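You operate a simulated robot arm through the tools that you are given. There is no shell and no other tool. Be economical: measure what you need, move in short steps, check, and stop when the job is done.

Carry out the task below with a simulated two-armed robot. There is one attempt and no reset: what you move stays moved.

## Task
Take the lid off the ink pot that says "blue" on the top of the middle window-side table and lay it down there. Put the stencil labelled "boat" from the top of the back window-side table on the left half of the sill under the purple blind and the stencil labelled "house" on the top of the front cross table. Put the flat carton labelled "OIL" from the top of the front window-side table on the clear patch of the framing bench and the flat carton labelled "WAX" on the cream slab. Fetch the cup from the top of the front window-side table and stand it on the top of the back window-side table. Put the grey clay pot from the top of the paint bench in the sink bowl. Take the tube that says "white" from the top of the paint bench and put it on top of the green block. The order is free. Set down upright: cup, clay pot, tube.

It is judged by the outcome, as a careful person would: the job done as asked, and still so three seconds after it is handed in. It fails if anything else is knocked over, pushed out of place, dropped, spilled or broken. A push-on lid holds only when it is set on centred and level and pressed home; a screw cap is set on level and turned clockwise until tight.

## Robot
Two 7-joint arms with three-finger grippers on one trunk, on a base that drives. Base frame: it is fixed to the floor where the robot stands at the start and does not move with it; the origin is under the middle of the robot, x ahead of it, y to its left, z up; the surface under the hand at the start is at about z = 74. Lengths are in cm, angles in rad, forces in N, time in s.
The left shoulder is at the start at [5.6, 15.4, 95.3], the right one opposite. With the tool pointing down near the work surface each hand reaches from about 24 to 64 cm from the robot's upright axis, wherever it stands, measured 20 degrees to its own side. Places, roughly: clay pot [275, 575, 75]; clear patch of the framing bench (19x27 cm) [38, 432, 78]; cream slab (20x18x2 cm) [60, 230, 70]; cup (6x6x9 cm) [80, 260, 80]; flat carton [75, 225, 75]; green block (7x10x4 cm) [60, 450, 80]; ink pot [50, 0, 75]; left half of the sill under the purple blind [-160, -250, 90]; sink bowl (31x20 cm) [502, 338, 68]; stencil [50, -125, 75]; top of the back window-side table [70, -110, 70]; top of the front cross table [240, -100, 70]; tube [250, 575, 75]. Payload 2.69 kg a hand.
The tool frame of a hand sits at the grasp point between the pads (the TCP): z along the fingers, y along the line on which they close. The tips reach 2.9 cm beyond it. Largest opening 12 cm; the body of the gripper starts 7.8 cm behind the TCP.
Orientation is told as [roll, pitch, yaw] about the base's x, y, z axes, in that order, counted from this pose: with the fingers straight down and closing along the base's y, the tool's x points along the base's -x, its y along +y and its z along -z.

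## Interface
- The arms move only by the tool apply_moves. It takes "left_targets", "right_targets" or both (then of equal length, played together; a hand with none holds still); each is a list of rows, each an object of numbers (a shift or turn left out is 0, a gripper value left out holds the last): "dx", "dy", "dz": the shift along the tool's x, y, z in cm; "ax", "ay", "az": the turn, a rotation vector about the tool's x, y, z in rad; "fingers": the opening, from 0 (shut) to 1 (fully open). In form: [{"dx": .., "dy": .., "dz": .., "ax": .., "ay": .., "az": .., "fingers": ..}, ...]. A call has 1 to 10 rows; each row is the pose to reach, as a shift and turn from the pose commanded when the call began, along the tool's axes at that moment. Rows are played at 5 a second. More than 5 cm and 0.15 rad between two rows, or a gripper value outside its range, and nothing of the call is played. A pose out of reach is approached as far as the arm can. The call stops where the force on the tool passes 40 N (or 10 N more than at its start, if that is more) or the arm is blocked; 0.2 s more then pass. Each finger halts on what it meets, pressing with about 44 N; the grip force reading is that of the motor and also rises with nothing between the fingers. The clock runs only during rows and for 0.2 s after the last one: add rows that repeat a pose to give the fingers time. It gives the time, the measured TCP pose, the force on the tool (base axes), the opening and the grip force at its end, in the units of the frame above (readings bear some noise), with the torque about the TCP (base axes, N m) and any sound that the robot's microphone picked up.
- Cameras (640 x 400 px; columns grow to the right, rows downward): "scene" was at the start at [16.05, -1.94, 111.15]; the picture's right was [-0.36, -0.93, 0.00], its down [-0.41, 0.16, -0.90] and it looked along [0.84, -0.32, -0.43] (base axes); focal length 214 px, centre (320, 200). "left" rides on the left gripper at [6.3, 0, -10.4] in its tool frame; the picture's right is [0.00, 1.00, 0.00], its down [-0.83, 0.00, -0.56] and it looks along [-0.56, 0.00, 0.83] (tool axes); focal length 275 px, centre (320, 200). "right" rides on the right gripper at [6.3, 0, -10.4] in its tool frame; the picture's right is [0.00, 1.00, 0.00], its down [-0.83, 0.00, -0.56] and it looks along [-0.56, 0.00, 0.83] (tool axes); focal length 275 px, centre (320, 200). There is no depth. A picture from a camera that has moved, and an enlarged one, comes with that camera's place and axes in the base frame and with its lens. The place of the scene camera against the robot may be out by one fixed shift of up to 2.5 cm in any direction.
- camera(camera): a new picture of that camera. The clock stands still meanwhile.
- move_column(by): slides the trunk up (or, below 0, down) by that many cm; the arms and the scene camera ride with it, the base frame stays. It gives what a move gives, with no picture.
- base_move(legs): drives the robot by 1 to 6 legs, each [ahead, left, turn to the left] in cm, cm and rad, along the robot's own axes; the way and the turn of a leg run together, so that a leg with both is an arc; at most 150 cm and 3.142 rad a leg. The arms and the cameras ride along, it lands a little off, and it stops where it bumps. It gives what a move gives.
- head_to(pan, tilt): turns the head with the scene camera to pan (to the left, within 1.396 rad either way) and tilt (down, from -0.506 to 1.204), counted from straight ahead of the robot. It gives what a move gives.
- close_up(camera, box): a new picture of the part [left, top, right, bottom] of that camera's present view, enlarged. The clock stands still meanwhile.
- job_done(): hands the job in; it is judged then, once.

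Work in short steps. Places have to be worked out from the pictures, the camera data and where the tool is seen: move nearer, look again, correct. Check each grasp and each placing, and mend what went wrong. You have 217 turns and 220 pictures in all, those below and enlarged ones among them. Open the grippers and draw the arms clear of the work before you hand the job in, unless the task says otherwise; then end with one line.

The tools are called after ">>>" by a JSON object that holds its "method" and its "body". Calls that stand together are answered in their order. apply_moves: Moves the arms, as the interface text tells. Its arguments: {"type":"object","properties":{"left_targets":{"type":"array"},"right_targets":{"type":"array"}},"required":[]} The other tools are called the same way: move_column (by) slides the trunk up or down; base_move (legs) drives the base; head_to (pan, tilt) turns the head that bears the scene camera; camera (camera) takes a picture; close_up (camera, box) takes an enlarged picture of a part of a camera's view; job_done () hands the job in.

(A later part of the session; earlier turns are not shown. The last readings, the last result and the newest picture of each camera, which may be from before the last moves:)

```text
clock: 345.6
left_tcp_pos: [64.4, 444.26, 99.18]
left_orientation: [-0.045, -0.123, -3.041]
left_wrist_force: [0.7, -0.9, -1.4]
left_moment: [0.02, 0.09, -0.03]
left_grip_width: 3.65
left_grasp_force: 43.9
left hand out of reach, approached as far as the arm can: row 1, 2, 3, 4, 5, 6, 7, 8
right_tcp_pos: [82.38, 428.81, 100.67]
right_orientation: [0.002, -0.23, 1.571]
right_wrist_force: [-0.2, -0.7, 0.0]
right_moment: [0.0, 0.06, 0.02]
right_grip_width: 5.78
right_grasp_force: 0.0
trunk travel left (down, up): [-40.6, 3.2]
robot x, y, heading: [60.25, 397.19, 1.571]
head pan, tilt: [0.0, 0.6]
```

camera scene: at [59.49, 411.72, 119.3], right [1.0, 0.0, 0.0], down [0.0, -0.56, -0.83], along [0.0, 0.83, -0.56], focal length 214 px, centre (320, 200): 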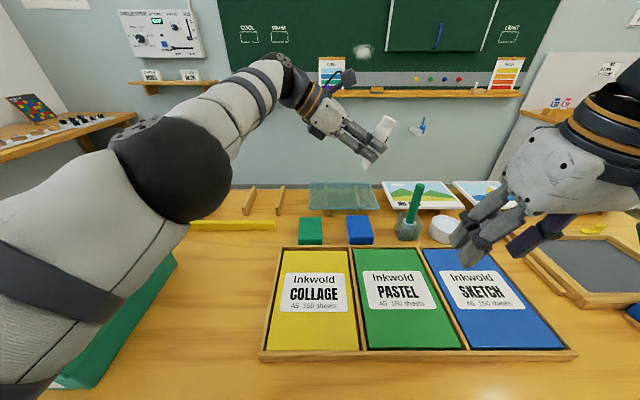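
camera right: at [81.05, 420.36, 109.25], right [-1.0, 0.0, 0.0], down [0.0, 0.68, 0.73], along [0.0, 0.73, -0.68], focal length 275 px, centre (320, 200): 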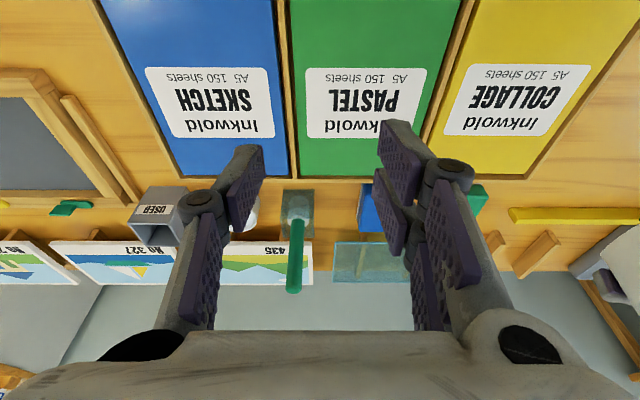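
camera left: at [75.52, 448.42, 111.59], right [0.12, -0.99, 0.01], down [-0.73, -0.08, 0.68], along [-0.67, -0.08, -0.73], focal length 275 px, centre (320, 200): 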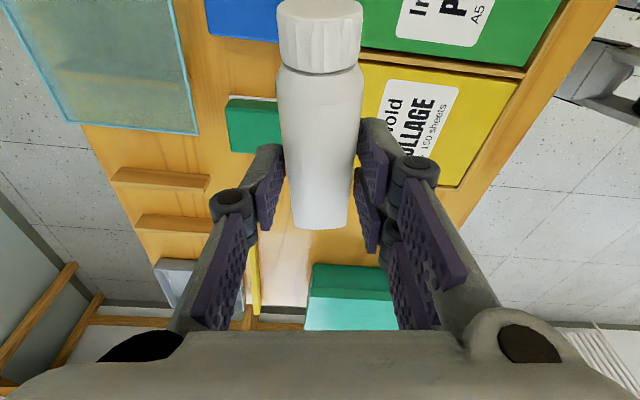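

The arm freed itself. I move step by step back toward the earlier good pose to the left.

>>> {"method": "apply_moves", "body": {"left_targets": [{"dx": -3}, {"dx": -6}, {"dx": -9}, {"dx": -12, "dy": 1}, {"dx": -15, "dy": 2}, {"dx": -18, "dy": 4}, {"dx": -18, "dy": 4}]}}

>>> {"method": "camera", "body": {"camera": "scene"}}

```text
clock: 347.2
left_tcp_pos: [46.57, 438.29, 101.39]
left_orientation: [-0.045, -0.149, -3.039]
left_wrist_force: [0.3, 0.5, -1.0]
left_moment: [0.02, 0.01, 0.03]
left_grip_width: 3.66
left_grasp_force: 44.1
right_tcp_pos: [82.3, 429.02, 100.65]
right_orientation: [0.0, -0.228, 1.572]
right_wrist_force: [0.7, -0.6, -0.7]
right_moment: [-0.02, 0.01, 0.02]
right_grip_width: 5.76
right_grasp_force: 0.1
trunk travel left (down, up): [-40.6, 3.2]
robot x, y, heading: [60.43, 397.45, 1.567]
head pan, tilt: [0.0, 0.6]
```

```text
67 pictures are left
camera scene: at [59.49, 411.78, 119.28], right [1.0, 0.0, 0.0], down [0.0, -0.57, -0.82], along [0.0, 0.82, -0.57], focal length 214 px, centre (320, 200)
```

scene: 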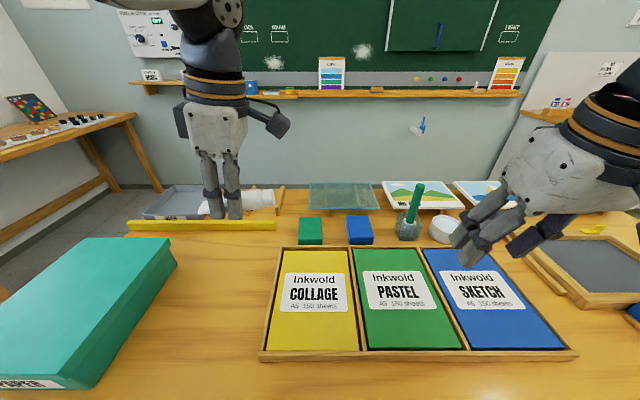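

Good pose regained, tube still held. I rotate upright here.

>>> {"method": "apply_moves", "body": {"left_targets": [{"ay": 0.144}, {"ay": 0.288}, {"ay": 0.432}, {"ay": 0.576}, {"ay": 0.72}, {"ay": 0.864}, {"ay": 1.008}, {"ay": 1.152}, {"ay": 1.296}, {"ay": 1.44}]}}

>>> {"method": "close_up", "body": {"camera": "scene", "box": [190, 120, 350, 250]}}

```text
clock: 349.4
left_tcp_pos: [46.79, 438.32, 101.41]
left_orientation: [-0.172, 1.289, 3.072]
left_wrist_force: [-0.6, 0.0, -1.5]
left_moment: [0.0, 0.04, 0.0]
left_grip_width: 3.67
left_grasp_force: 44.3
right_tcp_pos: [82.07, 428.96, 100.77]
right_orientation: [-0.001, -0.229, 1.57]
right_wrist_force: [0.0, 0.1, -0.2]
right_moment: [0.02, 0.01, 0.0]
right_grip_width: 5.76
right_grasp_force: 0.1
trunk travel left (down, up): [-40.6, 3.2]
robot x, y, heading: [60.64, 397.82, 1.571]
head pan, tilt: [0.0, 0.6]
```

```text
3.08 times, centred on (270, 185) of scene
camera zoom: at [59.45, 411.73, 119.29], right [1.0, 0.0, 0.0], down [0.0, -0.57, -0.82], along [0.0, 0.82, -0.57], focal length 660 px, centre (474, 246)
```

zoom: 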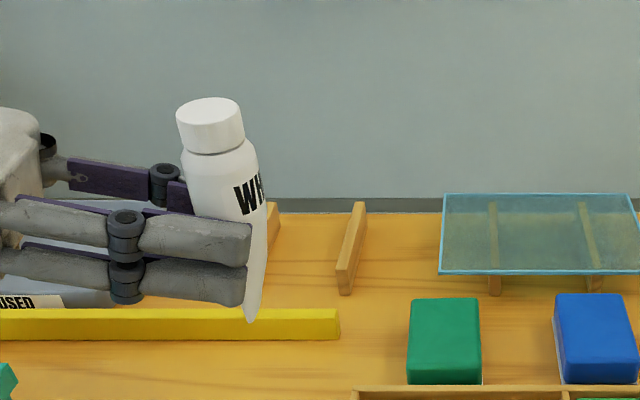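

I can now see the tapered crimp end and the lean: only ≈0.04 rad to the right. I correct that and carry the tube over the block.

>>> {"method": "apply_moves", "body": {"left_targets": [{"dx": 0.6, "dy": -3.4, "dz": 2.7, "ay": 0.04}, {"dx": 1.2, "dy": -6.8, "dz": 5.4, "ay": 0.04}, {"dx": 1.5, "dy": -10.2, "dz": 8.2, "ay": 0.04}, {"dx": 0.5, "dy": -13.5, "dz": 11, "ay": 0.04}, {"dx": -3.6, "dy": -13.4, "dz": 12.4, "ay": 0.04}, {"dx": -7, "dy": -13.2, "dz": 13.6, "ay": 0.04}, {"dx": -7, "dy": -13.2, "dz": 13.6, "ay": 0.04}]}}

>>> {"method": "close_up", "body": {"camera": "scene", "box": [240, 140, 380, 260]}}

>>> {"method": "camera", "body": {"camera": "left"}}

```text
clock: 351.0
left_tcp_pos: [56.51, 453.19, 91.5]
left_orientation: [-0.2, 1.326, 3.044]
left_wrist_force: [-0.3, 0.3, -1.0]
left_moment: [0.06, 0.01, -0.03]
left_grip_width: 3.71
left_grasp_force: 44.4
right_tcp_pos: [82.12, 428.78, 100.67]
right_orientation: [0.001, -0.23, 1.57]
right_wrist_force: [0.0, -0.1, 0.5]
right_moment: [-0.01, 0.0, 0.02]
right_grip_width: 5.76
right_grasp_force: 0.0
trunk travel left (down, up): [-40.6, 3.2]
robot x, y, heading: [60.52, 397.31, 1.572]
head pan, tilt: [0.0, 0.6]
```

```text
3.33 times, centred on (310, 200) of scene
camera zoom: at [59.47, 411.69, 119.31], right [1.0, 0.0, 0.0], down [0.0, -0.56, -0.83], along [0.0, 0.83, -0.56], focal length 715 px, centre (353, 200)
```

zoom: 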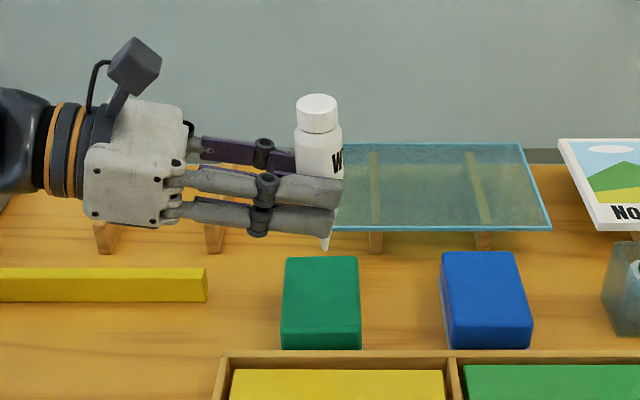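

```text
64 pictures are left
camera left: at [47.84, 451.84, 100.22], right [0.09, -0.99, -0.05], down [-0.74, -0.03, -0.67], along [0.67, 0.1, -0.74], focal length 275 px, centre (320, 200)
```

left: 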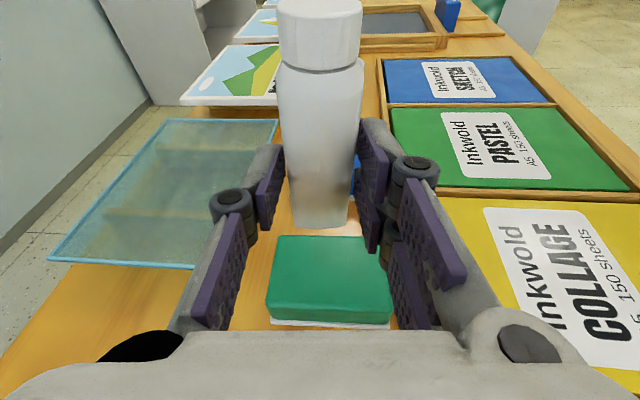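

Lean is ≈0.02 rad and the crimp is centred over the block. I lower gently.

>>> {"method": "apply_moves", "body": {"left_targets": [{"dx": -1.5, "dz": 0.36, "dy": 0.4}, {"dx": -2.7, "dz": 0.66, "dy": 0.5}, {"dx": -3.2, "dz": 0.78, "dy": 0.5}, {"dx": -3.2, "dz": 0.78, "dy": 0.5}]}}

>>> {"method": "close_up", "body": {"camera": "scene", "box": [270, 150, 360, 240]}}

```text
clock: 352.0
left_tcp_pos: [56.77, 452.7, 88.32]
left_orientation: [-0.196, 1.327, 3.044]
left_wrist_force: [-0.3, -0.7, -1.5]
left_moment: [-0.01, 0.01, -0.01]
left_grip_width: 3.68
left_grasp_force: 43.5
right_tcp_pos: [82.26, 428.82, 100.75]
right_orientation: [0.0, -0.23, 1.571]
right_wrist_force: [0.9, -0.7, 0.2]
right_moment: [0.03, -0.03, 0.01]
right_grip_width: 5.77
right_grasp_force: 0.0
trunk travel left (down, up): [-40.6, 3.2]
robot x, y, heading: [60.93, 397.87, 1.569]
head pan, tilt: [0.0, 0.6]
```

```text
4.44 times, centred on (315, 195) of scene
camera zoom: at [59.48, 411.71, 119.3], right [1.0, 0.0, 0.0], down [0.0, -0.56, -0.83], along [0.0, 0.83, -0.56], focal length 953 px, centre (342, 222)
```

zoom: 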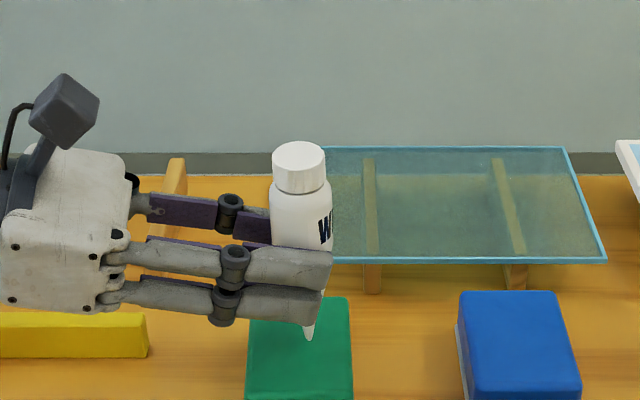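

Still free. I continue down in millimetre steps.

>>> {"method": "apply_moves", "body": {"left_targets": [{"dx": -0.2, "dz": 0.05}, {"dx": -0.4, "dz": 0.1}, {"dx": -0.55, "dz": 0.135}, {"dx": -0.55, "dz": 0.135}]}}

```text
clock: 353.0
left_tcp_pos: [56.73, 452.68, 87.68]
left_orientation: [-0.198, 1.326, 3.045]
left_wrist_force: [-0.1, 0.0, -1.7]
left_moment: [0.02, -0.01, 0.03]
left_grip_width: 3.67
left_grasp_force: 43.8
right_tcp_pos: [82.22, 428.83, 100.73]
right_orientation: [0.002, -0.23, 1.57]
right_wrist_force: [-0.2, 0.6, 0.1]
right_moment: [0.0, -0.03, 0.02]
right_grip_width: 5.75
right_grasp_force: 0.1
trunk travel left (down, up): [-40.6, 3.2]
robot x, y, heading: [60.32, 397.49, 1.569]
head pan, tilt: [0.0, 0.6]
```

No contact yet; further millimetre steps.

>>> {"method": "apply_moves", "body": {"left_targets": [{"dx": -0.15, "dz": 0.04}, {"dx": -0.3, "dz": 0.075}, {"dx": -0.45, "dz": 0.11}, {"dx": -0.45, "dz": 0.11}]}}

```text
clock: 354.0
left_tcp_pos: [56.63, 452.63, 87.21]
left_orientation: [-0.195, 1.327, 3.044]
left_wrist_force: [0.1, 0.7, -1.6]
left_moment: [0.02, 0.01, -0.02]
left_grip_width: 3.7
left_grasp_force: 44.3
right_tcp_pos: [82.16, 428.82, 100.74]
right_orientation: [-0.001, -0.231, 1.571]
right_wrist_force: [0.4, 0.5, -0.5]
right_moment: [0.05, 0.02, 0.0]
right_grip_width: 5.74
right_grasp_force: 0.0
trunk travel left (down, up): [-40.6, 3.2]
robot x, y, heading: [60.77, 397.65, 1.568]
head pan, tilt: [0.0, 0.6]
```

>>> {"method": "close_up", "body": {"camera": "scene", "box": [285, 180, 345, 240]}}

>>> {"method": "close_up", "body": {"camera": "left", "box": [240, 120, 400, 300]}}

```text
6.67 times, centred on (315, 210) of scene
camera zoom: at [59.48, 411.71, 119.3], right [1.0, 0.0, 0.0], down [0.0, -0.56, -0.83], along [0.0, 0.83, -0.56], focal length 1430 px, centre (353, 133)
```

zoom: 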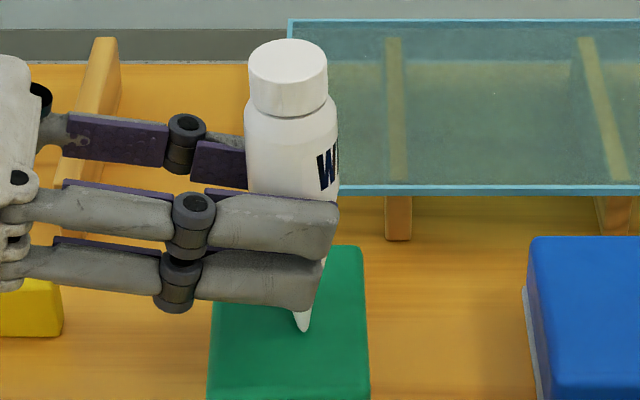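

```text
2.22 times, centred on (320, 210) of left
camera zoom: at [48.01, 451.43, 95.84], right [0.09, -0.99, -0.05], down [-0.74, -0.03, -0.67], along [0.67, 0.1, -0.74], focal length 612 px, centre (320, 178)
```

zoom: 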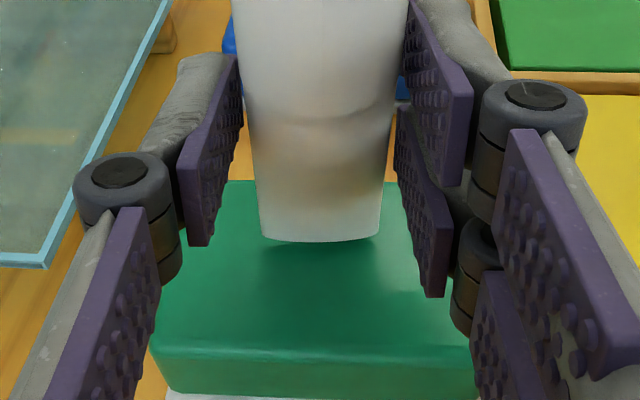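

The crimp is only ≈0.6 cm thick, so I null the remaining ≈0.02 rad lean and go on lowering by millimetres.

>>> {"method": "apply_moves", "body": {"left_targets": [{"ay": -0.02, "dx": -0.1, "dz": 0.025}, {"ay": -0.02, "dx": -0.2, "dz": 0.05}, {"ay": -0.02, "dx": -0.3, "dz": 0.075}, {"ay": -0.02, "dx": -0.3, "dz": 0.075}]}}

```text
clock: 355.0
left_tcp_pos: [56.69, 452.74, 86.83]
left_orientation: [-0.183, 1.309, 3.059]
left_wrist_force: [0.6, 0.6, 0.1]
left_moment: [-0.01, 0.01, 0.01]
left_grip_width: 3.68
left_grasp_force: 44.3
right_tcp_pos: [82.2, 428.87, 100.7]
right_orientation: [0.0, -0.23, 1.57]
right_wrist_force: [0.1, 0.0, 0.3]
right_moment: [0.0, 0.0, -0.01]
right_grip_width: 5.78
right_grasp_force: 0.1
trunk travel left (down, up): [-40.6, 3.2]
robot x, y, heading: [60.9, 397.33, 1.571]
head pan, tilt: [0.0, 0.6]
```

The weight reading vanished (≈−1.6→0 N): contact begins. One more tiny step.

>>> {"method": "apply_moves", "body": {"left_targets": [{"dx": -0.05, "dz": 0.012}, {"dx": -0.1, "dz": 0.024}, {"dx": -0.1, "dz": 0.024}]}}

>>> {"method": "close_up", "body": {"camera": "scene", "box": [285, 180, 345, 240]}}

```text
clock: 355.8
left_tcp_pos: [56.63, 452.67, 86.96]
left_orientation: [-0.186, 1.308, 3.055]
left_wrist_force: [0.6, -0.2, 4.2]
left_moment: [-0.08, -0.13, 0.03]
left_grip_width: 3.7
left_grasp_force: 43.9
right_tcp_pos: [82.2, 428.75, 100.68]
right_orientation: [0.0, -0.232, 1.57]
right_wrist_force: [-0.3, 0.4, -0.3]
right_moment: [-0.01, 0.0, 0.02]
right_grip_width: 5.76
right_grasp_force: 0.2
trunk travel left (down, up): [-40.6, 3.2]
robot x, y, heading: [60.08, 397.55, 1.565]
head pan, tilt: [0.0, 0.6]
```

```text
6.67 times, centred on (315, 210) of scene
camera zoom: at [59.48, 411.67, 119.31], right [1.0, 0.0, 0.0], down [0.0, -0.56, -0.83], along [0.0, 0.83, -0.56], focal length 1430 px, centre (353, 133)
```

zoom: 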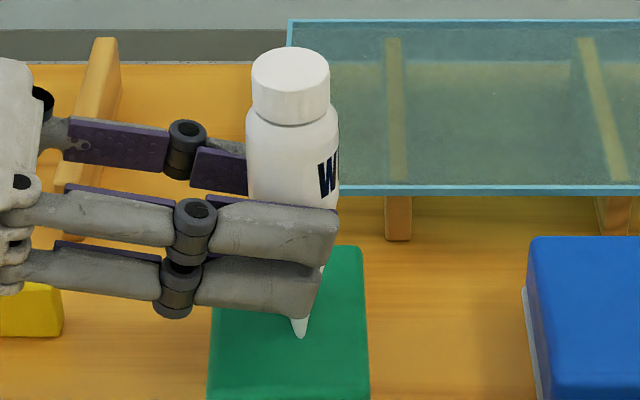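

Lean now ≈0.005 rad with light contact. I open slowly.

>>> {"method": "apply_moves", "body": {"left_targets": [{"dx": 0.05}, {"dx": 0.05, "fingers": 0.32}, {"dx": 0.05, "fingers": 0.34}, {"dx": 0.05, "fingers": 0.37}, {"dx": 0.05, "fingers": 0.4}, {"dx": 0.05, "fingers": 0.4}, {"dx": 0.05, "fingers": 0.4}]}}

>>> {"method": "close_up", "body": {"camera": "scene", "box": [285, 180, 345, 240]}}

```text
clock: 357.4
left_tcp_pos: [56.7, 452.59, 86.89]
left_orientation: [-0.184, 1.307, 3.061]
left_wrist_force: [-0.1, 0.5, -1.3]
left_moment: [0.0, 0.02, 0.02]
left_grip_width: 4.79
left_grasp_force: 0.1
right_tcp_pos: [82.16, 428.87, 100.72]
right_orientation: [0.0, -0.231, 1.57]
right_wrist_force: [0.1, -0.1, 0.8]
right_moment: [-0.02, 0.02, 0.0]
right_grip_width: 5.77
right_grasp_force: 0.0
trunk travel left (down, up): [-40.6, 3.2]
robot x, y, heading: [60.63, 397.92, 1.567]
head pan, tilt: [0.0, 0.6]
```

```text
6.67 times, centred on (315, 210) of scene
camera zoom: at [59.48, 411.7, 119.3], right [1.0, 0.0, 0.0], down [0.0, -0.56, -0.83], along [0.0, 0.83, -0.56], focal length 1430 px, centre (353, 133)
```

zoom: 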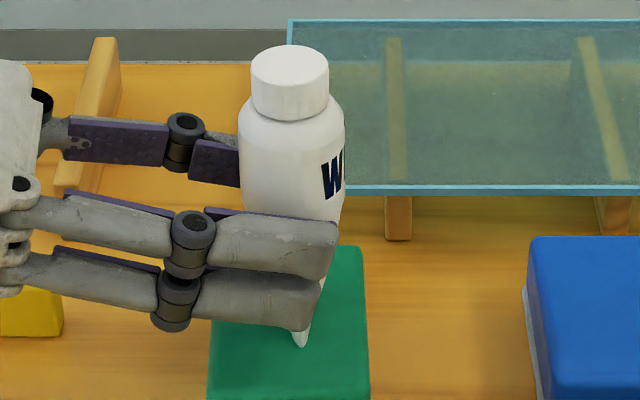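

It stands by itself. I open wider, wait, and check before withdrawing along the finger axis.

>>> {"method": "apply_moves", "body": {"left_targets": [{"fingers": 0.45}, {"fingers": 0.5}, {"fingers": 0.55}, {"fingers": 0.58}, {"fingers": 0.58}, {"fingers": 0.58}]}}

>>> {"method": "close_up", "body": {"camera": "scene", "box": [285, 180, 345, 240]}}

>>> {"method": "camera", "body": {"camera": "left"}}

```text
clock: 358.8
left_tcp_pos: [56.59, 452.66, 86.77]
left_orientation: [-0.182, 1.306, 3.062]
left_wrist_force: [0.2, -0.8, 0.2]
left_moment: [-0.01, 0.01, -0.02]
left_grip_width: 6.96
left_grasp_force: 0.1
right_tcp_pos: [82.17, 428.78, 100.76]
right_orientation: [0.001, -0.231, 1.57]
right_wrist_force: [0.9, 0.5, -0.1]
right_moment: [-0.05, 0.02, -0.02]
right_grip_width: 5.75
right_grasp_force: 0.2
trunk travel left (down, up): [-40.6, 3.2]
robot x, y, heading: [60.53, 397.4, 1.569]
head pan, tilt: [0.0, 0.6]
```

```text
6.67 times, centred on (315, 210) of scene
camera zoom: at [59.48, 411.7, 119.3], right [1.0, 0.0, 0.0], down [0.0, -0.56, -0.83], along [0.0, 0.83, -0.56], focal length 1430 px, centre (353, 133)
```

zoom: 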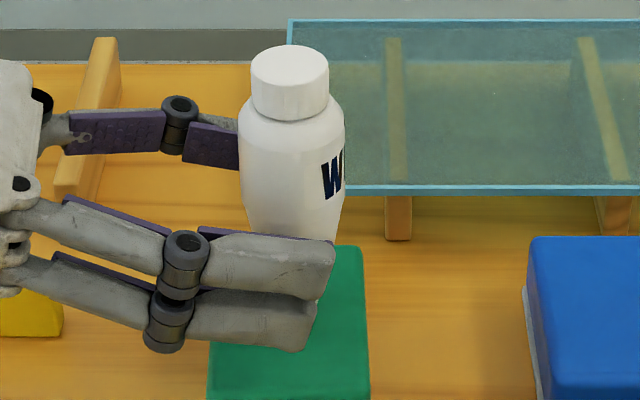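

```text
57 pictures are left
camera left: at [48.14, 451.39, 95.65], right [0.09, -0.99, -0.05], down [-0.75, -0.04, -0.66], along [0.65, 0.1, -0.75], focal length 275 px, centre (320, 200)
```

left: 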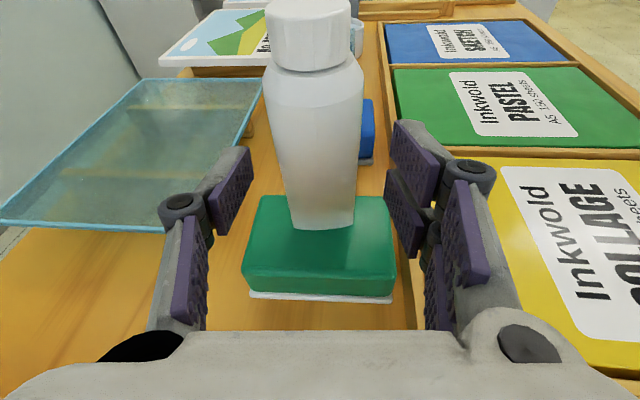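

The tube stands upright on its own on the block. I withdraw along the finger axis.

>>> {"method": "apply_moves", "body": {"left_targets": [{"dz": -1}, {"dz": -2.5}, {"dz": -4.5}, {"dz": -7}, {"dz": -10}, {"dz": -13.5}, {"dz": -15, "dx": 3, "dy": 2}, {"dz": -16, "dx": 7, "dy": 4}]}}

>>> {"method": "camera", "body": {"camera": "scene"}}

```text
clock: 360.6
left_tcp_pos: [43.29, 446.95, 97.6]
left_orientation: [-0.186, 1.306, 3.06]
left_wrist_force: [-0.4, 0.3, 1.5]
left_moment: [0.01, 0.05, 0.04]
left_grip_width: 6.97
left_grasp_force: 0.0
right_tcp_pos: [82.23, 428.84, 100.63]
right_orientation: [0.0, -0.231, 1.57]
right_wrist_force: [0.7, -0.3, 0.0]
right_moment: [0.02, 0.0, -0.01]
right_grip_width: 5.76
right_grasp_force: 0.1
trunk travel left (down, up): [-40.6, 3.2]
robot x, y, heading: [60.66, 397.61, 1.577]
head pan, tilt: [0.0, 0.6]
```

```text
56 pictures are left
camera scene: at [59.49, 411.64, 119.32], right [1.0, 0.0, 0.0], down [0.0, -0.56, -0.83], along [0.0, 0.83, -0.56], focal length 214 px, centre (320, 200)
```

scene: 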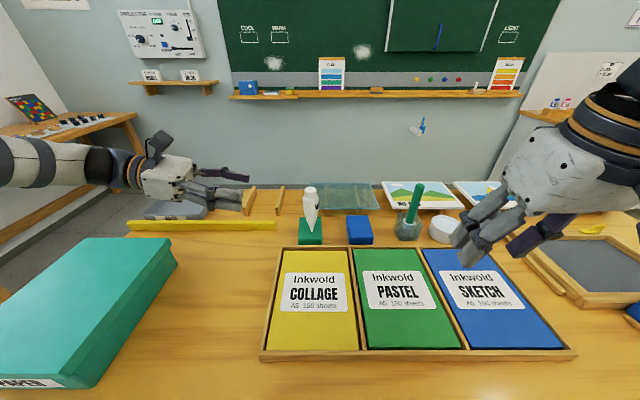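

The tube stands firmly. I back the base off and turn the left hand back to fingers-down.

>>> {"method": "base_move", "body": {"legs": [[-25, 0, 0]]}}

>>> {"method": "apply_moves", "body": {"left_targets": [{"ax": -0.0556, "ay": -0.0806, "az": 0.0995}, {"ax": -0.1112, "ay": -0.1612, "az": 0.199}, {"ax": -0.1668, "ay": -0.2418, "az": 0.2985}, {"ax": -0.2224, "ay": -0.3224, "az": 0.398}, {"ax": -0.278, "ay": -0.403, "az": 0.4975}, {"ax": -0.3336, "ay": -0.4836, "az": 0.597}, {"ax": -0.3892, "ay": -0.5642, "az": 0.6965}, {"ax": -0.4448, "ay": -0.6448, "az": 0.796}]}}

>>> {"method": "apply_moves", "body": {"left_targets": [{"ax": -0.0556, "ay": -0.0806, "az": 0.0995}, {"ax": -0.1112, "ay": -0.1612, "az": 0.199}, {"ax": -0.1668, "ay": -0.2418, "az": 0.2985}, {"ax": -0.2224, "ay": -0.3224, "az": 0.398}, {"ax": -0.278, "ay": -0.403, "az": 0.4975}, {"ax": -0.3336, "ay": -0.4836, "az": 0.597}, {"ax": -0.3892, "ay": -0.5642, "az": 0.6965}]}}

```text
clock: 362.4
left_tcp_pos: [43.36, 422.5, 97.59]
left_orientation: [-0.186, 1.307, 3.054]
left_wrist_force: [0.3, -0.6, 0.2]
left_moment: [0.02, -0.01, 0.01]
left_grip_width: 6.97
left_grasp_force: 0.0
right_tcp_pos: [82.17, 404.15, 100.74]
right_orientation: [0.001, -0.229, 1.569]
right_wrist_force: [0.2, 0.1, 0.8]
right_moment: [0.03, 0.04, -0.01]
right_grip_width: 5.76
right_grasp_force: 0.1
trunk travel left (down, up): [-40.6, 3.2]
robot x, y, heading: [60.31, 373.09, 1.568]
head pan, tilt: [0.0, 0.6]
```

```text
clock: 364.2
left_tcp_pos: [43.32, 422.47, 97.61]
left_orientation: [-0.413, 0.389, 2.211]
left_wrist_force: [0.2, -0.4, -0.5]
left_moment: [-0.03, 0.01, 0.01]
left_grip_width: 6.96
left_grasp_force: 0.1
right_tcp_pos: [82.3, 404.13, 100.65]
right_orientation: [-0.001, -0.231, 1.569]
right_wrist_force: [-0.5, 1.1, -0.2]
right_moment: [0.01, -0.05, 0.0]
right_grip_width: 5.73
right_grasp_force: 0.0
trunk travel left (down, up): [-40.6, 3.2]
robot x, y, heading: [60.47, 373.21, 1.573]
head pan, tilt: [0.0, 0.6]
```

```text
clock: 365.9
left_tcp_pos: [43.43, 422.35, 97.57]
left_orientation: [-0.017, -0.325, 1.667]
left_wrist_force: [-0.5, -0.6, 0.1]
left_moment: [0.03, 0.03, -0.02]
left_grip_width: 6.95
left_grasp_force: 0.1
right_tcp_pos: [82.21, 404.3, 100.77]
right_orientation: [0.002, -0.231, 1.569]
right_wrist_force: [0.1, 0.4, -0.6]
right_moment: [-0.01, -0.01, -0.01]
right_grip_width: 5.76
right_grasp_force: 0.0
trunk travel left (down, up): [-40.6, 3.2]
robot x, y, heading: [60.53, 372.91, 1.573]
head pan, tilt: [0.0, 0.6]
```

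I level both hands, and turn around to face the front window-side table.

>>> {"method": "apply_moves", "body": {"left_targets": [{"ay": 0.11, "az": 0.03, "dz": -3}, {"ay": 0.22, "az": 0.06, "dz": -6}, {"ay": 0.32, "az": 0.09, "dz": -9}], "right_targets": [{"ay": 0.08, "dz": -2}, {"ay": 0.16, "dz": -4}, {"ay": 0.23, "dz": -6}]}}

>>> {"method": "base_move", "body": {"legs": [[-25, 0, 0], [0, 0, 3.141]]}}

>>> {"method": "head_to", "body": {"pan": 0, "tilt": 0.5}}

>>> {"method": "camera", "body": {"camera": "scene"}}

```text
clock: 366.6
left_tcp_pos: [43.61, 419.53, 106.06]
left_orientation: [-0.003, -0.003, 1.574]
left_wrist_force: [-0.3, -0.1, 0.4]
left_moment: [-0.02, -0.01, 0.01]
left_grip_width: 6.97
left_grasp_force: 0.0
right_tcp_pos: [82.29, 402.81, 106.41]
right_orientation: [0.001, 0.003, 1.569]
right_wrist_force: [0.4, 0.1, -0.5]
right_moment: [0.01, 0.03, -0.01]
right_grip_width: 5.79
right_grasp_force: 0.0
trunk travel left (down, up): [-40.6, 3.2]
robot x, y, heading: [60.64, 373.2, 1.567]
head pan, tilt: [0.0, 0.6]
```

```text
clock: 375.8
left_tcp_pos: [77.74, 301.16, 105.99]
left_orientation: [-0.001, -0.003, -1.566]
left_wrist_force: [-1.1, -0.5, -0.2]
left_moment: [0.03, -0.02, 0.03]
left_grip_width: 6.97
left_grasp_force: 0.0
right_tcp_pos: [38.97, 317.77, 106.44]
right_orientation: [-0.001, 0.0, -1.572]
right_wrist_force: [0.4, 1.1, -0.1]
right_moment: [-0.02, 0.01, 0.02]
right_grip_width: 5.77
right_grasp_force: 0.1
trunk travel left (down, up): [-40.6, 3.2]
robot x, y, heading: [60.91, 347.75, -1.57]
head pan, tilt: [0.0, 0.6]
```

```text
clock: 376.5
left_tcp_pos: [77.75, 301.01, 105.99]
left_orientation: [-0.003, -0.002, -1.566]
left_wrist_force: [0.4, -0.5, 0.1]
left_moment: [0.01, 0.03, 0.01]
left_grip_width: 6.96
left_grasp_force: 0.1
right_tcp_pos: [39.0, 317.68, 106.45]
right_orientation: [0.0, -0.001, -1.571]
right_wrist_force: [0.2, -0.7, 1.0]
right_moment: [0.0, -0.03, 0.0]
right_grip_width: 5.75
right_grasp_force: 0.1
trunk travel left (down, up): [-40.6, 3.2]
robot x, y, heading: [60.54, 347.95, -1.572]
head pan, tilt: [0.0, 0.499]
```

```text
55 pictures are left
camera scene: at [59.42, 336.01, 120.2], right [-1.0, 0.0, 0.0], down [0.0, 0.48, -0.88], along [0.0, -0.88, -0.48], focal length 214 px, centre (320, 200)
```

scene: 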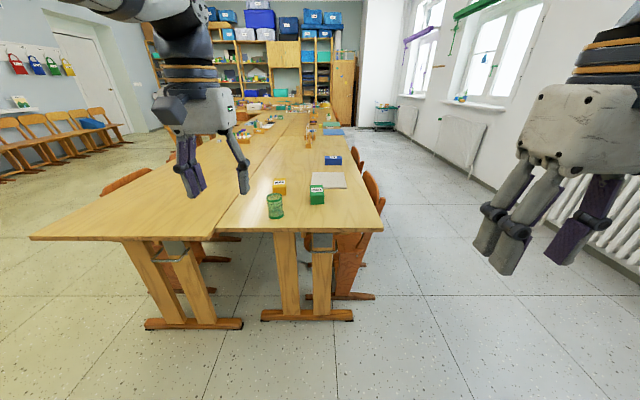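

Cup, cartons and the cream slab are near the table's end. I drive nearer and look.

>>> {"method": "base_move", "body": {"legs": [[42, 0, 0]]}}

>>> {"method": "head_to", "body": {"pan": 0.1, "tilt": 0.7}}

>>> {"method": "camera", "body": {"camera": "scene"}}

>>> {"method": "close_up", "body": {"camera": "scene", "box": [230, 100, 430, 260]}}

```text
clock: 379.1
left_tcp_pos: [78.31, 258.29, 106.05]
left_orientation: [-0.003, -0.003, -1.557]
left_wrist_force: [0.1, -1.1, -0.7]
left_moment: [0.02, -0.02, -0.02]
left_grip_width: 6.98
left_grasp_force: 0.0
right_tcp_pos: [39.32, 274.65, 106.52]
right_orientation: [-0.001, -0.001, -1.561]
right_wrist_force: [0.9, 0.1, -0.3]
right_moment: [0.03, 0.02, 0.0]
right_grip_width: 5.77
right_grasp_force: 0.1
trunk travel left (down, up): [-40.6, 3.2]
robot x, y, heading: [60.79, 304.98, -1.566]
head pan, tilt: [0.0, 0.499]
```

```text
clock: 379.8
left_tcp_pos: [78.35, 258.53, 106.11]
left_orientation: [-0.001, -0.003, -1.557]
left_wrist_force: [0.2, 0.1, -1.0]
left_moment: [-0.01, 0.0, -0.01]
left_grip_width: 6.97
left_grasp_force: 0.0
right_tcp_pos: [39.31, 274.7, 106.61]
right_orientation: [0.0, -0.001, -1.561]
right_wrist_force: [0.4, 0.2, 0.2]
right_moment: [-0.02, -0.02, -0.03]
right_grip_width: 5.76
right_grasp_force: 0.0
trunk travel left (down, up): [-40.6, 3.2]
robot x, y, heading: [60.68, 304.61, -1.564]
head pan, tilt: [0.099, 0.7]
```

```text
54 pictures are left
camera scene: at [60.51, 293.92, 118.44], right [-0.99, -0.11, 0.0], down [-0.07, 0.64, -0.77], along [0.08, -0.76, -0.64], focal length 214 px, centre (320, 200)
```

scene: 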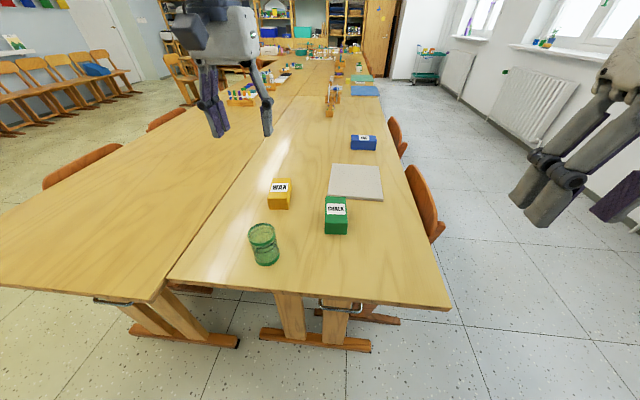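

```text
2.50 times, centred on (330, 180) of scene
camera zoom: at [60.51, 293.92, 118.44], right [-0.99, -0.11, 0.0], down [-0.07, 0.64, -0.77], along [0.08, -0.76, -0.64], focal length 536 px, centre (295, 250)
```

zoom: 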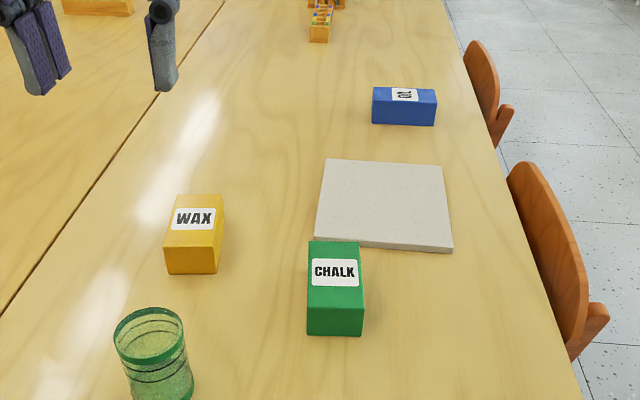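

WAX (orange) ≈[78,244], OIL appears to be the blue carton ≈[51,203], slab ≈[55,232], cup ≈[76.6,263.7]. I start with WAX using the left hand: move a bit closer and look from above.

>>> {"method": "base_move", "body": {"legs": [[8, 2, 0]]}}

>>> {"method": "apply_moves", "body": {"left_targets": [{"dx": -0.5, "dy": -0.5, "dz": 3, "fingers": 0.8}, {"dx": -1, "dy": -1, "dz": 6}, {"dx": -1.5, "dy": -1.5, "dz": 9}, {"dx": -1.5, "dy": -1.5, "dz": 9}]}}

>>> {"method": "camera", "body": {"camera": "left"}}

```text
clock: 380.9
left_tcp_pos: [80.32, 250.44, 106.04]
left_orientation: [-0.001, -0.004, -1.558]
left_wrist_force: [0.3, -0.1, -0.1]
left_moment: [0.04, -0.02, 0.02]
left_grip_width: 6.96
left_grasp_force: 0.0
right_tcp_pos: [41.46, 266.63, 106.53]
right_orientation: [-0.001, 0.002, -1.565]
right_wrist_force: [1.2, -0.2, -0.5]
right_moment: [0.04, 0.02, 0.03]
right_grip_width: 5.76
right_grasp_force: 0.0
trunk travel left (down, up): [-40.6, 3.2]
robot x, y, heading: [63.03, 296.91, -1.569]
head pan, tilt: [0.099, 0.7]
```

```text
clock: 381.9
left_tcp_pos: [78.93, 248.99, 96.9]
left_orientation: [-0.002, -0.003, -1.556]
left_wrist_force: [-0.4, -0.8, 0.2]
left_moment: [-0.02, 0.01, -0.02]
left_grip_width: 9.59
left_grasp_force: 0.1
right_tcp_pos: [41.37, 266.73, 106.56]
right_orientation: [0.0, -0.001, -1.565]
right_wrist_force: [0.0, -0.7, -0.1]
right_moment: [-0.01, -0.02, -0.01]
right_grip_width: 5.77
right_grasp_force: 0.1
trunk travel left (down, up): [-40.6, 3.2]
robot x, y, heading: [62.75, 297.07, -1.564]
head pan, tilt: [0.099, 0.7]
```

```text
52 pictures are left
camera left: at [78.73, 255.44, 107.35], right [1.0, 0.01, 0.0], down [0.01, -0.83, 0.56], along [0.0, -0.56, -0.83], focal length 275 px, centre (320, 200)
```

left: 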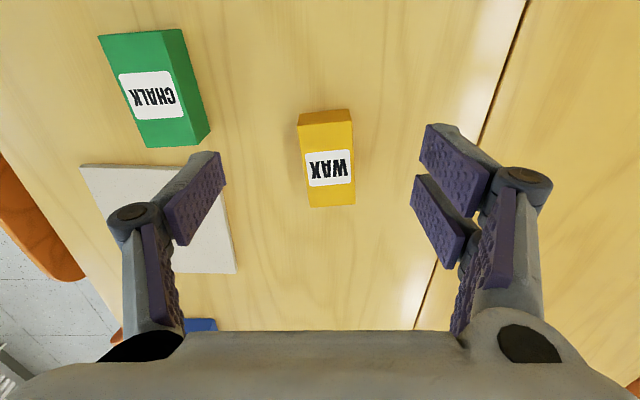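

WAX carton centre ≈[79.7,240.7], about 5.6×11 cm. I move above it and check.

>>> {"method": "apply_moves", "body": {"left_targets": [{"dx": -2.8, "dy": 0.3, "dz": 3}, {"dx": -5.6, "dy": 0.6, "dz": 6.5}, {"dx": -8.3, "dy": 0.8, "dz": 10}, {"dx": -8.3, "dy": 0.8, "dz": 12}, {"dx": -8.3, "dy": 0.8, "dz": 12}]}}

>>> {"method": "camera", "body": {"camera": "left"}}

```text
clock: 383.1
left_tcp_pos: [79.68, 240.66, 85.13]
left_orientation: [-0.002, -0.003, -1.556]
left_wrist_force: [0.2, 0.3, 0.2]
left_moment: [0.03, 0.01, -0.01]
left_grip_width: 9.6
left_grasp_force: 0.0
right_tcp_pos: [41.44, 266.69, 106.6]
right_orientation: [0.0, 0.002, -1.563]
right_wrist_force: [0.0, -0.5, -0.1]
right_moment: [-0.01, 0.03, 0.01]
right_grip_width: 5.74
right_grasp_force: 0.0
trunk travel left (down, up): [-40.6, 3.2]
robot x, y, heading: [62.71, 297.16, -1.563]
head pan, tilt: [0.099, 0.7]
```

```text
51 pictures are left
camera left: at [79.5, 247.0, 95.58], right [1.0, 0.01, 0.0], down [0.01, -0.83, 0.56], along [0.0, -0.56, -0.83], focal length 275 px, centre (320, 200)
```

left: 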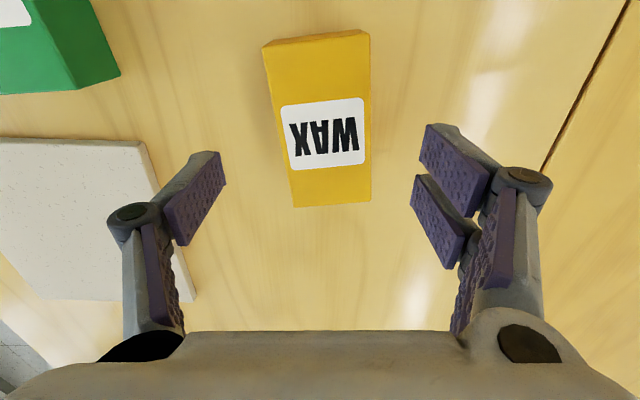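

Aligned within half a cm. I lower and grip.

>>> {"method": "apply_moves", "body": {"left_targets": [{"dx": -0.7, "dy": 0.3, "dz": 3}, {"dx": -0.7, "dy": 0.3, "dz": 6}, {"dx": -0.7, "dy": 0.3, "dz": 7.3}, {"dx": -0.7, "dy": 0.3, "dz": 7.3, "fingers": 0.5}, {"dx": -0.7, "dy": 0.3, "dz": 7.3, "fingers": 0.3}, {"dx": -0.7, "dy": 0.3, "dz": 7.3, "fingers": 0.3}, {"dx": -0.7, "dy": 0.3, "dz": 5}, {"dx": -0.7, "dy": 0.3, "dz": 1}, {"dx": -0.7, "dy": 0.3, "dz": -3}, {"dx": -0.7, "dy": 0.3, "dz": -6}]}}

>>> {"method": "camera", "body": {"camera": "left"}}

```text
clock: 385.3
left_tcp_pos: [80.06, 239.77, 91.2]
left_orientation: [-0.002, -0.003, -1.556]
left_wrist_force: [-0.4, -0.3, -2.0]
left_moment: [-0.02, 0.0, 0.01]
left_grip_width: 5.95
left_grasp_force: 44.5
right_tcp_pos: [41.48, 266.73, 106.52]
right_orientation: [0.0, -0.001, -1.563]
right_wrist_force: [-1.1, -0.4, -0.1]
right_moment: [-0.02, 0.0, 0.01]
right_grip_width: 5.76
right_grasp_force: 0.0
trunk travel left (down, up): [-40.6, 3.2]
robot x, y, heading: [63.01, 296.78, -1.562]
head pan, tilt: [0.099, 0.7]
```

```text
50 pictures are left
camera left: at [79.89, 246.12, 101.58], right [1.0, 0.01, 0.0], down [0.01, -0.83, 0.56], along [0.0, -0.56, -0.83], focal length 275 px, centre (320, 200)
```

left: 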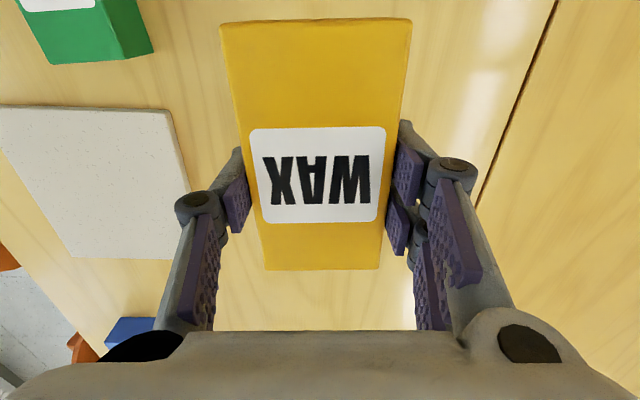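

WAX held. The slab is easier from the window side, where OIL is too. I pull the hand in and drive around to the window aisle, facing +x.

>>> {"method": "apply_moves", "body": {"left_targets": [{"dx": 4, "dz": -3}, {"dx": 8, "dz": -6}, {"dx": 12, "dz": -9}, {"dx": 16, "dz": -11}, {"dx": 20, "dz": -12}]}}

>>> {"method": "base_move", "body": {"legs": [[-22, 0, 0], [0, -66, 0], [0, 0, 1.565], [0, -102, 0]]}}

>>> {"method": "head_to", "body": {"pan": 0, "tilt": 0.65}}

>>> {"method": "camera", "body": {"camera": "scene"}}

```text
clock: 386.5
left_tcp_pos: [80.01, 259.98, 103.27]
left_orientation: [-0.001, -0.006, -1.558]
left_wrist_force: [0.0, 1.3, -1.1]
left_moment: [-0.01, -0.02, 0.04]
left_grip_width: 5.96
left_grasp_force: 44.1
right_tcp_pos: [41.36, 266.79, 106.58]
right_orientation: [0.0, 0.0, -1.564]
right_wrist_force: [1.0, -0.4, -0.1]
right_moment: [-0.01, 0.02, -0.02]
right_grip_width: 5.77
right_grasp_force: 0.0
trunk travel left (down, up): [-40.6, 3.2]
robot x, y, heading: [62.71, 297.37, -1.568]
head pan, tilt: [0.099, 0.7]
```

```text
clock: 405.1
left_tcp_pos: [35.53, 231.52, 103.34]
left_orientation: [-0.002, -0.003, 0.013]
left_wrist_force: [0.4, 0.7, -1.7]
left_moment: [-0.02, 0.0, -0.03]
left_grip_width: 5.92
left_grasp_force: 44.0
right_tcp_pos: [28.63, 193.03, 106.49]
right_orientation: [-0.001, -0.001, 0.006]
right_wrist_force: [1.0, 0.2, 0.2]
right_moment: [0.04, -0.02, -0.01]
right_grip_width: 5.77
right_grasp_force: 0.0
trunk travel left (down, up): [-40.6, 3.2]
robot x, y, heading: [-1.67, 214.61, 0.007]
head pan, tilt: [0.099, 0.7]
```

```text
clock: 405.8
left_tcp_pos: [35.57, 231.52, 103.27]
left_orientation: [-0.003, -0.005, 0.014]
left_wrist_force: [-0.2, 0.0, -2.1]
left_moment: [-0.01, -0.04, -0.02]
left_grip_width: 5.92
left_grasp_force: 43.5
right_tcp_pos: [28.57, 192.92, 106.57]
right_orientation: [-0.002, -0.002, 0.007]
right_wrist_force: [-0.8, -0.4, -1.1]
right_moment: [-0.03, 0.0, 0.02]
right_grip_width: 5.78
right_grasp_force: 0.0
trunk travel left (down, up): [-40.6, 3.2]
robot x, y, heading: [-1.14, 214.52, 0.006]
head pan, tilt: [0.0, 0.649]
```

```text
49 pictures are left
camera scene: at [9.94, 215.85, 118.87], right [0.01, -1.0, 0.0], down [-0.6, 0.0, -0.8], along [0.8, 0.01, -0.6], focal length 214 px, centre (320, 200)
```

scene: 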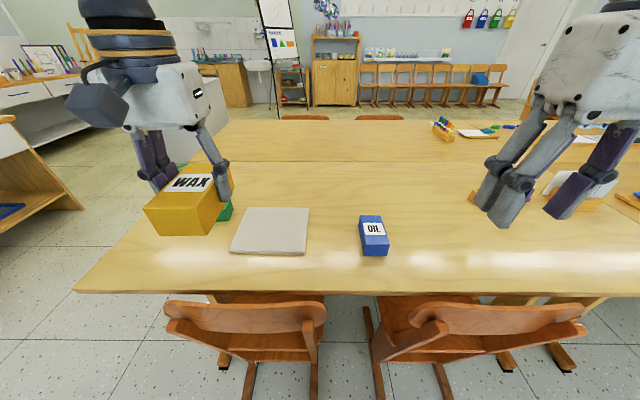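

OIL is the blue carton. I carry WAX over the slab ([54.5,230]) and lower to just above it.

>>> {"method": "apply_moves", "body": {"left_targets": [{"dx": -4.5, "dy": -0.4}, {"dx": -9, "dy": -0.8}, {"dx": -13.5, "dy": -1.2, "dz": 1.5}, {"dx": -17, "dy": -1.5, "dz": 5}, {"dx": -18.9, "dy": -1.7, "dz": 9}, {"dx": -18.9, "dy": -1.7, "dz": 13.5}, {"dx": -18.9, "dy": -1.7, "dz": 18}, {"dx": -18.9, "dy": -1.7, "dz": 20.5}, {"dx": -18.9, "dy": -1.7, "dz": 20.5}]}}

>>> {"method": "camera", "body": {"camera": "scene"}}

>>> {"method": "camera", "body": {"camera": "left"}}

```text
clock: 407.8
left_tcp_pos: [54.54, 230.2, 82.91]
left_orientation: [-0.002, -0.003, 0.012]
left_wrist_force: [-0.7, 0.7, -1.8]
left_moment: [0.01, -0.02, 0.0]
left_grip_width: 5.94
left_grasp_force: 43.6
right_tcp_pos: [28.77, 192.9, 106.59]
right_orientation: [0.0, 0.001, 0.006]
right_wrist_force: [0.7, 0.3, -0.4]
right_moment: [-0.01, 0.03, -0.04]
right_grip_width: 5.77
right_grasp_force: 0.0
trunk travel left (down, up): [-40.6, 3.2]
robot x, y, heading: [-1.57, 214.23, 0.01]
head pan, tilt: [0.0, 0.649]
```

```text
48 pictures are left
camera scene: at [9.93, 215.84, 118.88], right [0.01, -1.0, 0.0], down [-0.6, 0.0, -0.8], along [0.8, 0.01, -0.6], focal length 214 px, centre (320, 200)
```

scene: 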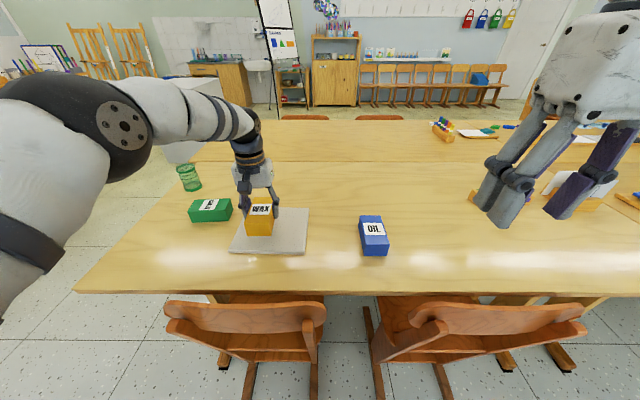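

```text
47 pictures are left
camera left: at [48.21, 230.15, 93.35], right [-0.01, 1.0, 0.0], down [0.83, 0.01, 0.56], along [0.56, 0.0, -0.83], focal length 275 px, centre (320, 200)
```

left: 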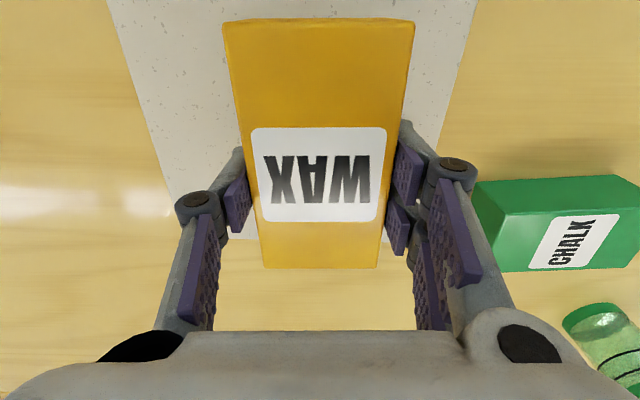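

Well inside the slab. I lower to contact.

>>> {"method": "apply_moves", "body": {"left_targets": [{"dz": 1.2}, {"dz": 2}, {"dz": 2.4}, {"dz": 2.7}, {"dz": 3}, {"dz": 3.3}, {"dz": 3.6}]}}

```text
clock: 409.4
left_tcp_pos: [54.53, 230.09, 79.2]
left_orientation: [-0.001, -0.003, 0.014]
left_wrist_force: [-0.3, -0.9, -2.1]
left_moment: [-0.01, -0.02, 0.0]
left_grip_width: 5.92
left_grasp_force: 44.4
right_tcp_pos: [28.72, 193.05, 106.55]
right_orientation: [-0.001, 0.001, 0.007]
right_wrist_force: [0.3, 1.0, 0.3]
right_moment: [0.01, 0.0, 0.02]
right_grip_width: 5.75
right_grasp_force: 0.0
trunk travel left (down, up): [-40.6, 3.2]
robot x, y, heading: [-1.42, 214.12, 0.008]
head pan, tilt: [0.0, 0.649]
```

No contact yet; continue in small steps.

>>> {"method": "apply_moves", "body": {"left_targets": [{"dz": 0.3}, {"dz": 0.6}, {"dz": 0.9}, {"dz": 1.2}, {"dz": 1.5}]}}

```text
clock: 410.3
left_tcp_pos: [54.75, 230.03, 79.23]
left_orientation: [-0.001, -0.018, 0.015]
left_wrist_force: [-3.3, 0.8, 28.0]
left_moment: [0.14, 1.0, 0.06]
left_grip_width: 5.97
left_grasp_force: 43.7
right_tcp_pos: [28.39, 192.97, 106.62]
right_orientation: [0.001, -0.002, 0.006]
right_wrist_force: [-0.3, 0.3, -0.7]
right_moment: [0.01, 0.02, -0.03]
right_grip_width: 5.75
right_grasp_force: 0.1
trunk travel left (down, up): [-40.6, 3.2]
robot x, y, heading: [-1.41, 214.54, 0.006]
head pan, tilt: [0.0, 0.649]
stopped in row 4 (left hand): the force on the tool passed its limit at 41 N (the readings are from after the stop); the commanded pose is now the measured one
```

Contact. I release and lift the left hand, pulling it back.

>>> {"method": "apply_moves", "body": {"left_targets": [{"dz": -0.2}, {"dz": -0.2, "fingers": 0.65}, {"dz": -0.2, "fingers": 0.68}, {"dz": -3}, {"dz": -7}, {"dz": -11}, {"dz": -15, "dx": 2}, {"dz": -19, "dx": 5}, {"dz": -23, "dx": 8}, {"dz": -26, "dx": 12}], "right_targets": [{"fingers": 0.8}, {"dx": 0}, {"dx": 0}, {"dx": -4, "dy": 1.5}, {"dx": -8, "dy": 3, "dz": 1}, {"dx": -12, "dy": 5, "dz": 3}, {"dx": -15, "dy": 7, "dz": 6}, {"dx": -18, "dy": 9, "dz": 9}, {"dx": -20, "dy": 9.3, "dz": 13}, {"dx": -20, "dy": 9.3, "dz": 15}]}}

>>> {"method": "camera", "body": {"camera": "right"}}

>>> {"method": "camera", "body": {"camera": "scene"}}

```text
clock: 412.5
left_tcp_pos: [42.42, 230.04, 104.52]
left_orientation: [-0.002, -0.009, 0.014]
left_wrist_force: [0.6, 0.6, -0.3]
left_moment: [-0.02, -0.03, 0.02]
left_grip_width: 8.17
left_grasp_force: 0.0
right_tcp_pos: [48.68, 202.62, 91.68]
right_orientation: [-0.001, -0.001, 0.008]
right_wrist_force: [-0.3, 0.7, -0.1]
right_moment: [-0.05, 0.03, -0.04]
right_grip_width: 9.6
right_grasp_force: 0.1
trunk travel left (down, up): [-40.6, 3.2]
robot x, y, heading: [-1.52, 214.39, 0.009]
head pan, tilt: [0.0, 0.649]
```

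```text
46 pictures are left
camera right: at [42.33, 202.55, 102.02], right [-0.01, 1.0, 0.0], down [0.83, 0.01, 0.56], along [0.56, 0.01, -0.83], focal length 275 px, centre (320, 200)
```

right: 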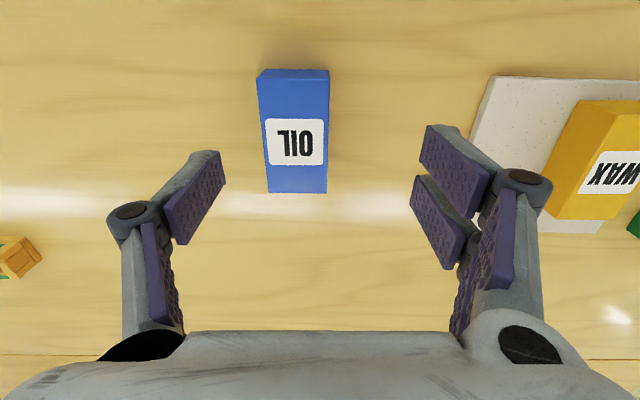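

```text
45 pictures are left
camera scene: at [9.81, 216.01, 118.9], right [0.01, -1.0, 0.0], down [-0.6, -0.01, -0.8], along [0.8, 0.0, -0.6], focal length 214 px, centre (320, 200)
```

scene: 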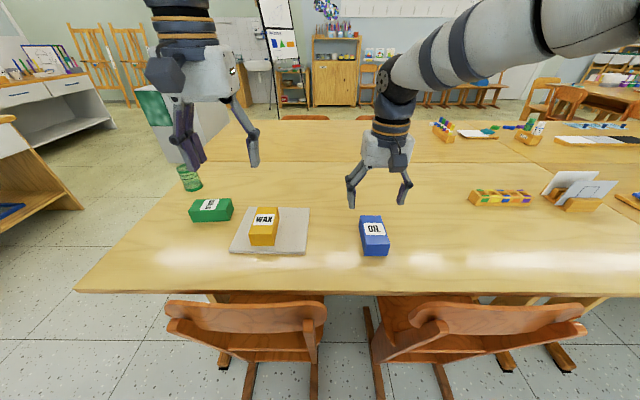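

WAX rests on the slab. OIL centre ≈[52.2,200.4]; I grip it with the right hand and lift.

>>> {"method": "apply_moves", "body": {"right_targets": [{"dx": -1.8, "dy": -1.1, "dz": 3}, {"dx": -3.5, "dy": -2.2, "dz": 6}, {"dx": -3.5, "dy": -2.2, "dz": 10}, {"dx": -3.5, "dy": -2.2, "dz": 13.8}, {"dx": -3.5, "dy": -2.2, "dz": 13.8, "fingers": 0.5}, {"dx": -3.5, "dy": -2.2, "dz": 13.8, "fingers": 0.3}, {"dx": -3.5, "dy": -2.2, "dz": 13.8, "fingers": 0.3}, {"dx": -3.5, "dy": -2.2, "dz": 10}, {"dx": -3.5, "dy": -2.2, "dz": 5.5}, {"dx": -3.5, "dy": -2.2, "dz": 1}]}}

>>> {"method": "camera", "body": {"camera": "right"}}

```text
clock: 414.7
left_tcp_pos: [42.57, 230.05, 104.55]
left_orientation: [-0.001, -0.012, 0.015]
left_wrist_force: [-0.3, -0.4, -0.6]
left_moment: [0.01, 0.01, 0.0]
left_grip_width: 8.15
left_grasp_force: 0.1
right_tcp_pos: [52.17, 200.25, 90.59]
right_orientation: [-0.001, 0.002, 0.006]
right_wrist_force: [0.6, -0.3, -0.2]
right_moment: [0.01, -0.03, 0.02]
right_grip_width: 5.95
right_grasp_force: 43.8
trunk travel left (down, up): [-40.6, 3.2]
robot x, y, heading: [-1.84, 214.29, 0.003]
head pan, tilt: [0.0, 0.649]
```

```text
44 pictures are left
camera right: at [45.99, 200.23, 100.86], right [-0.01, 1.0, 0.0], down [0.83, 0.01, 0.55], along [0.55, 0.01, -0.83], focal length 275 px, centre (320, 200)
```

right: 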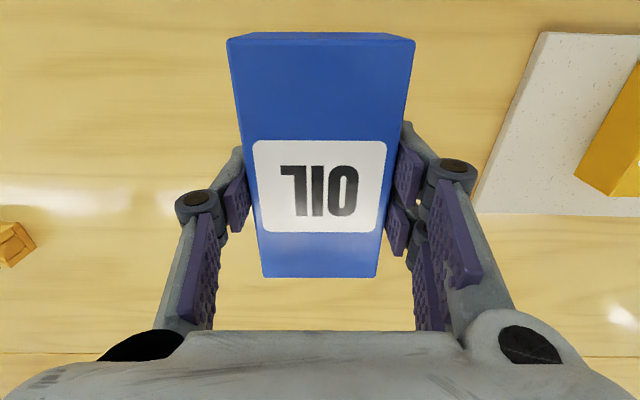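

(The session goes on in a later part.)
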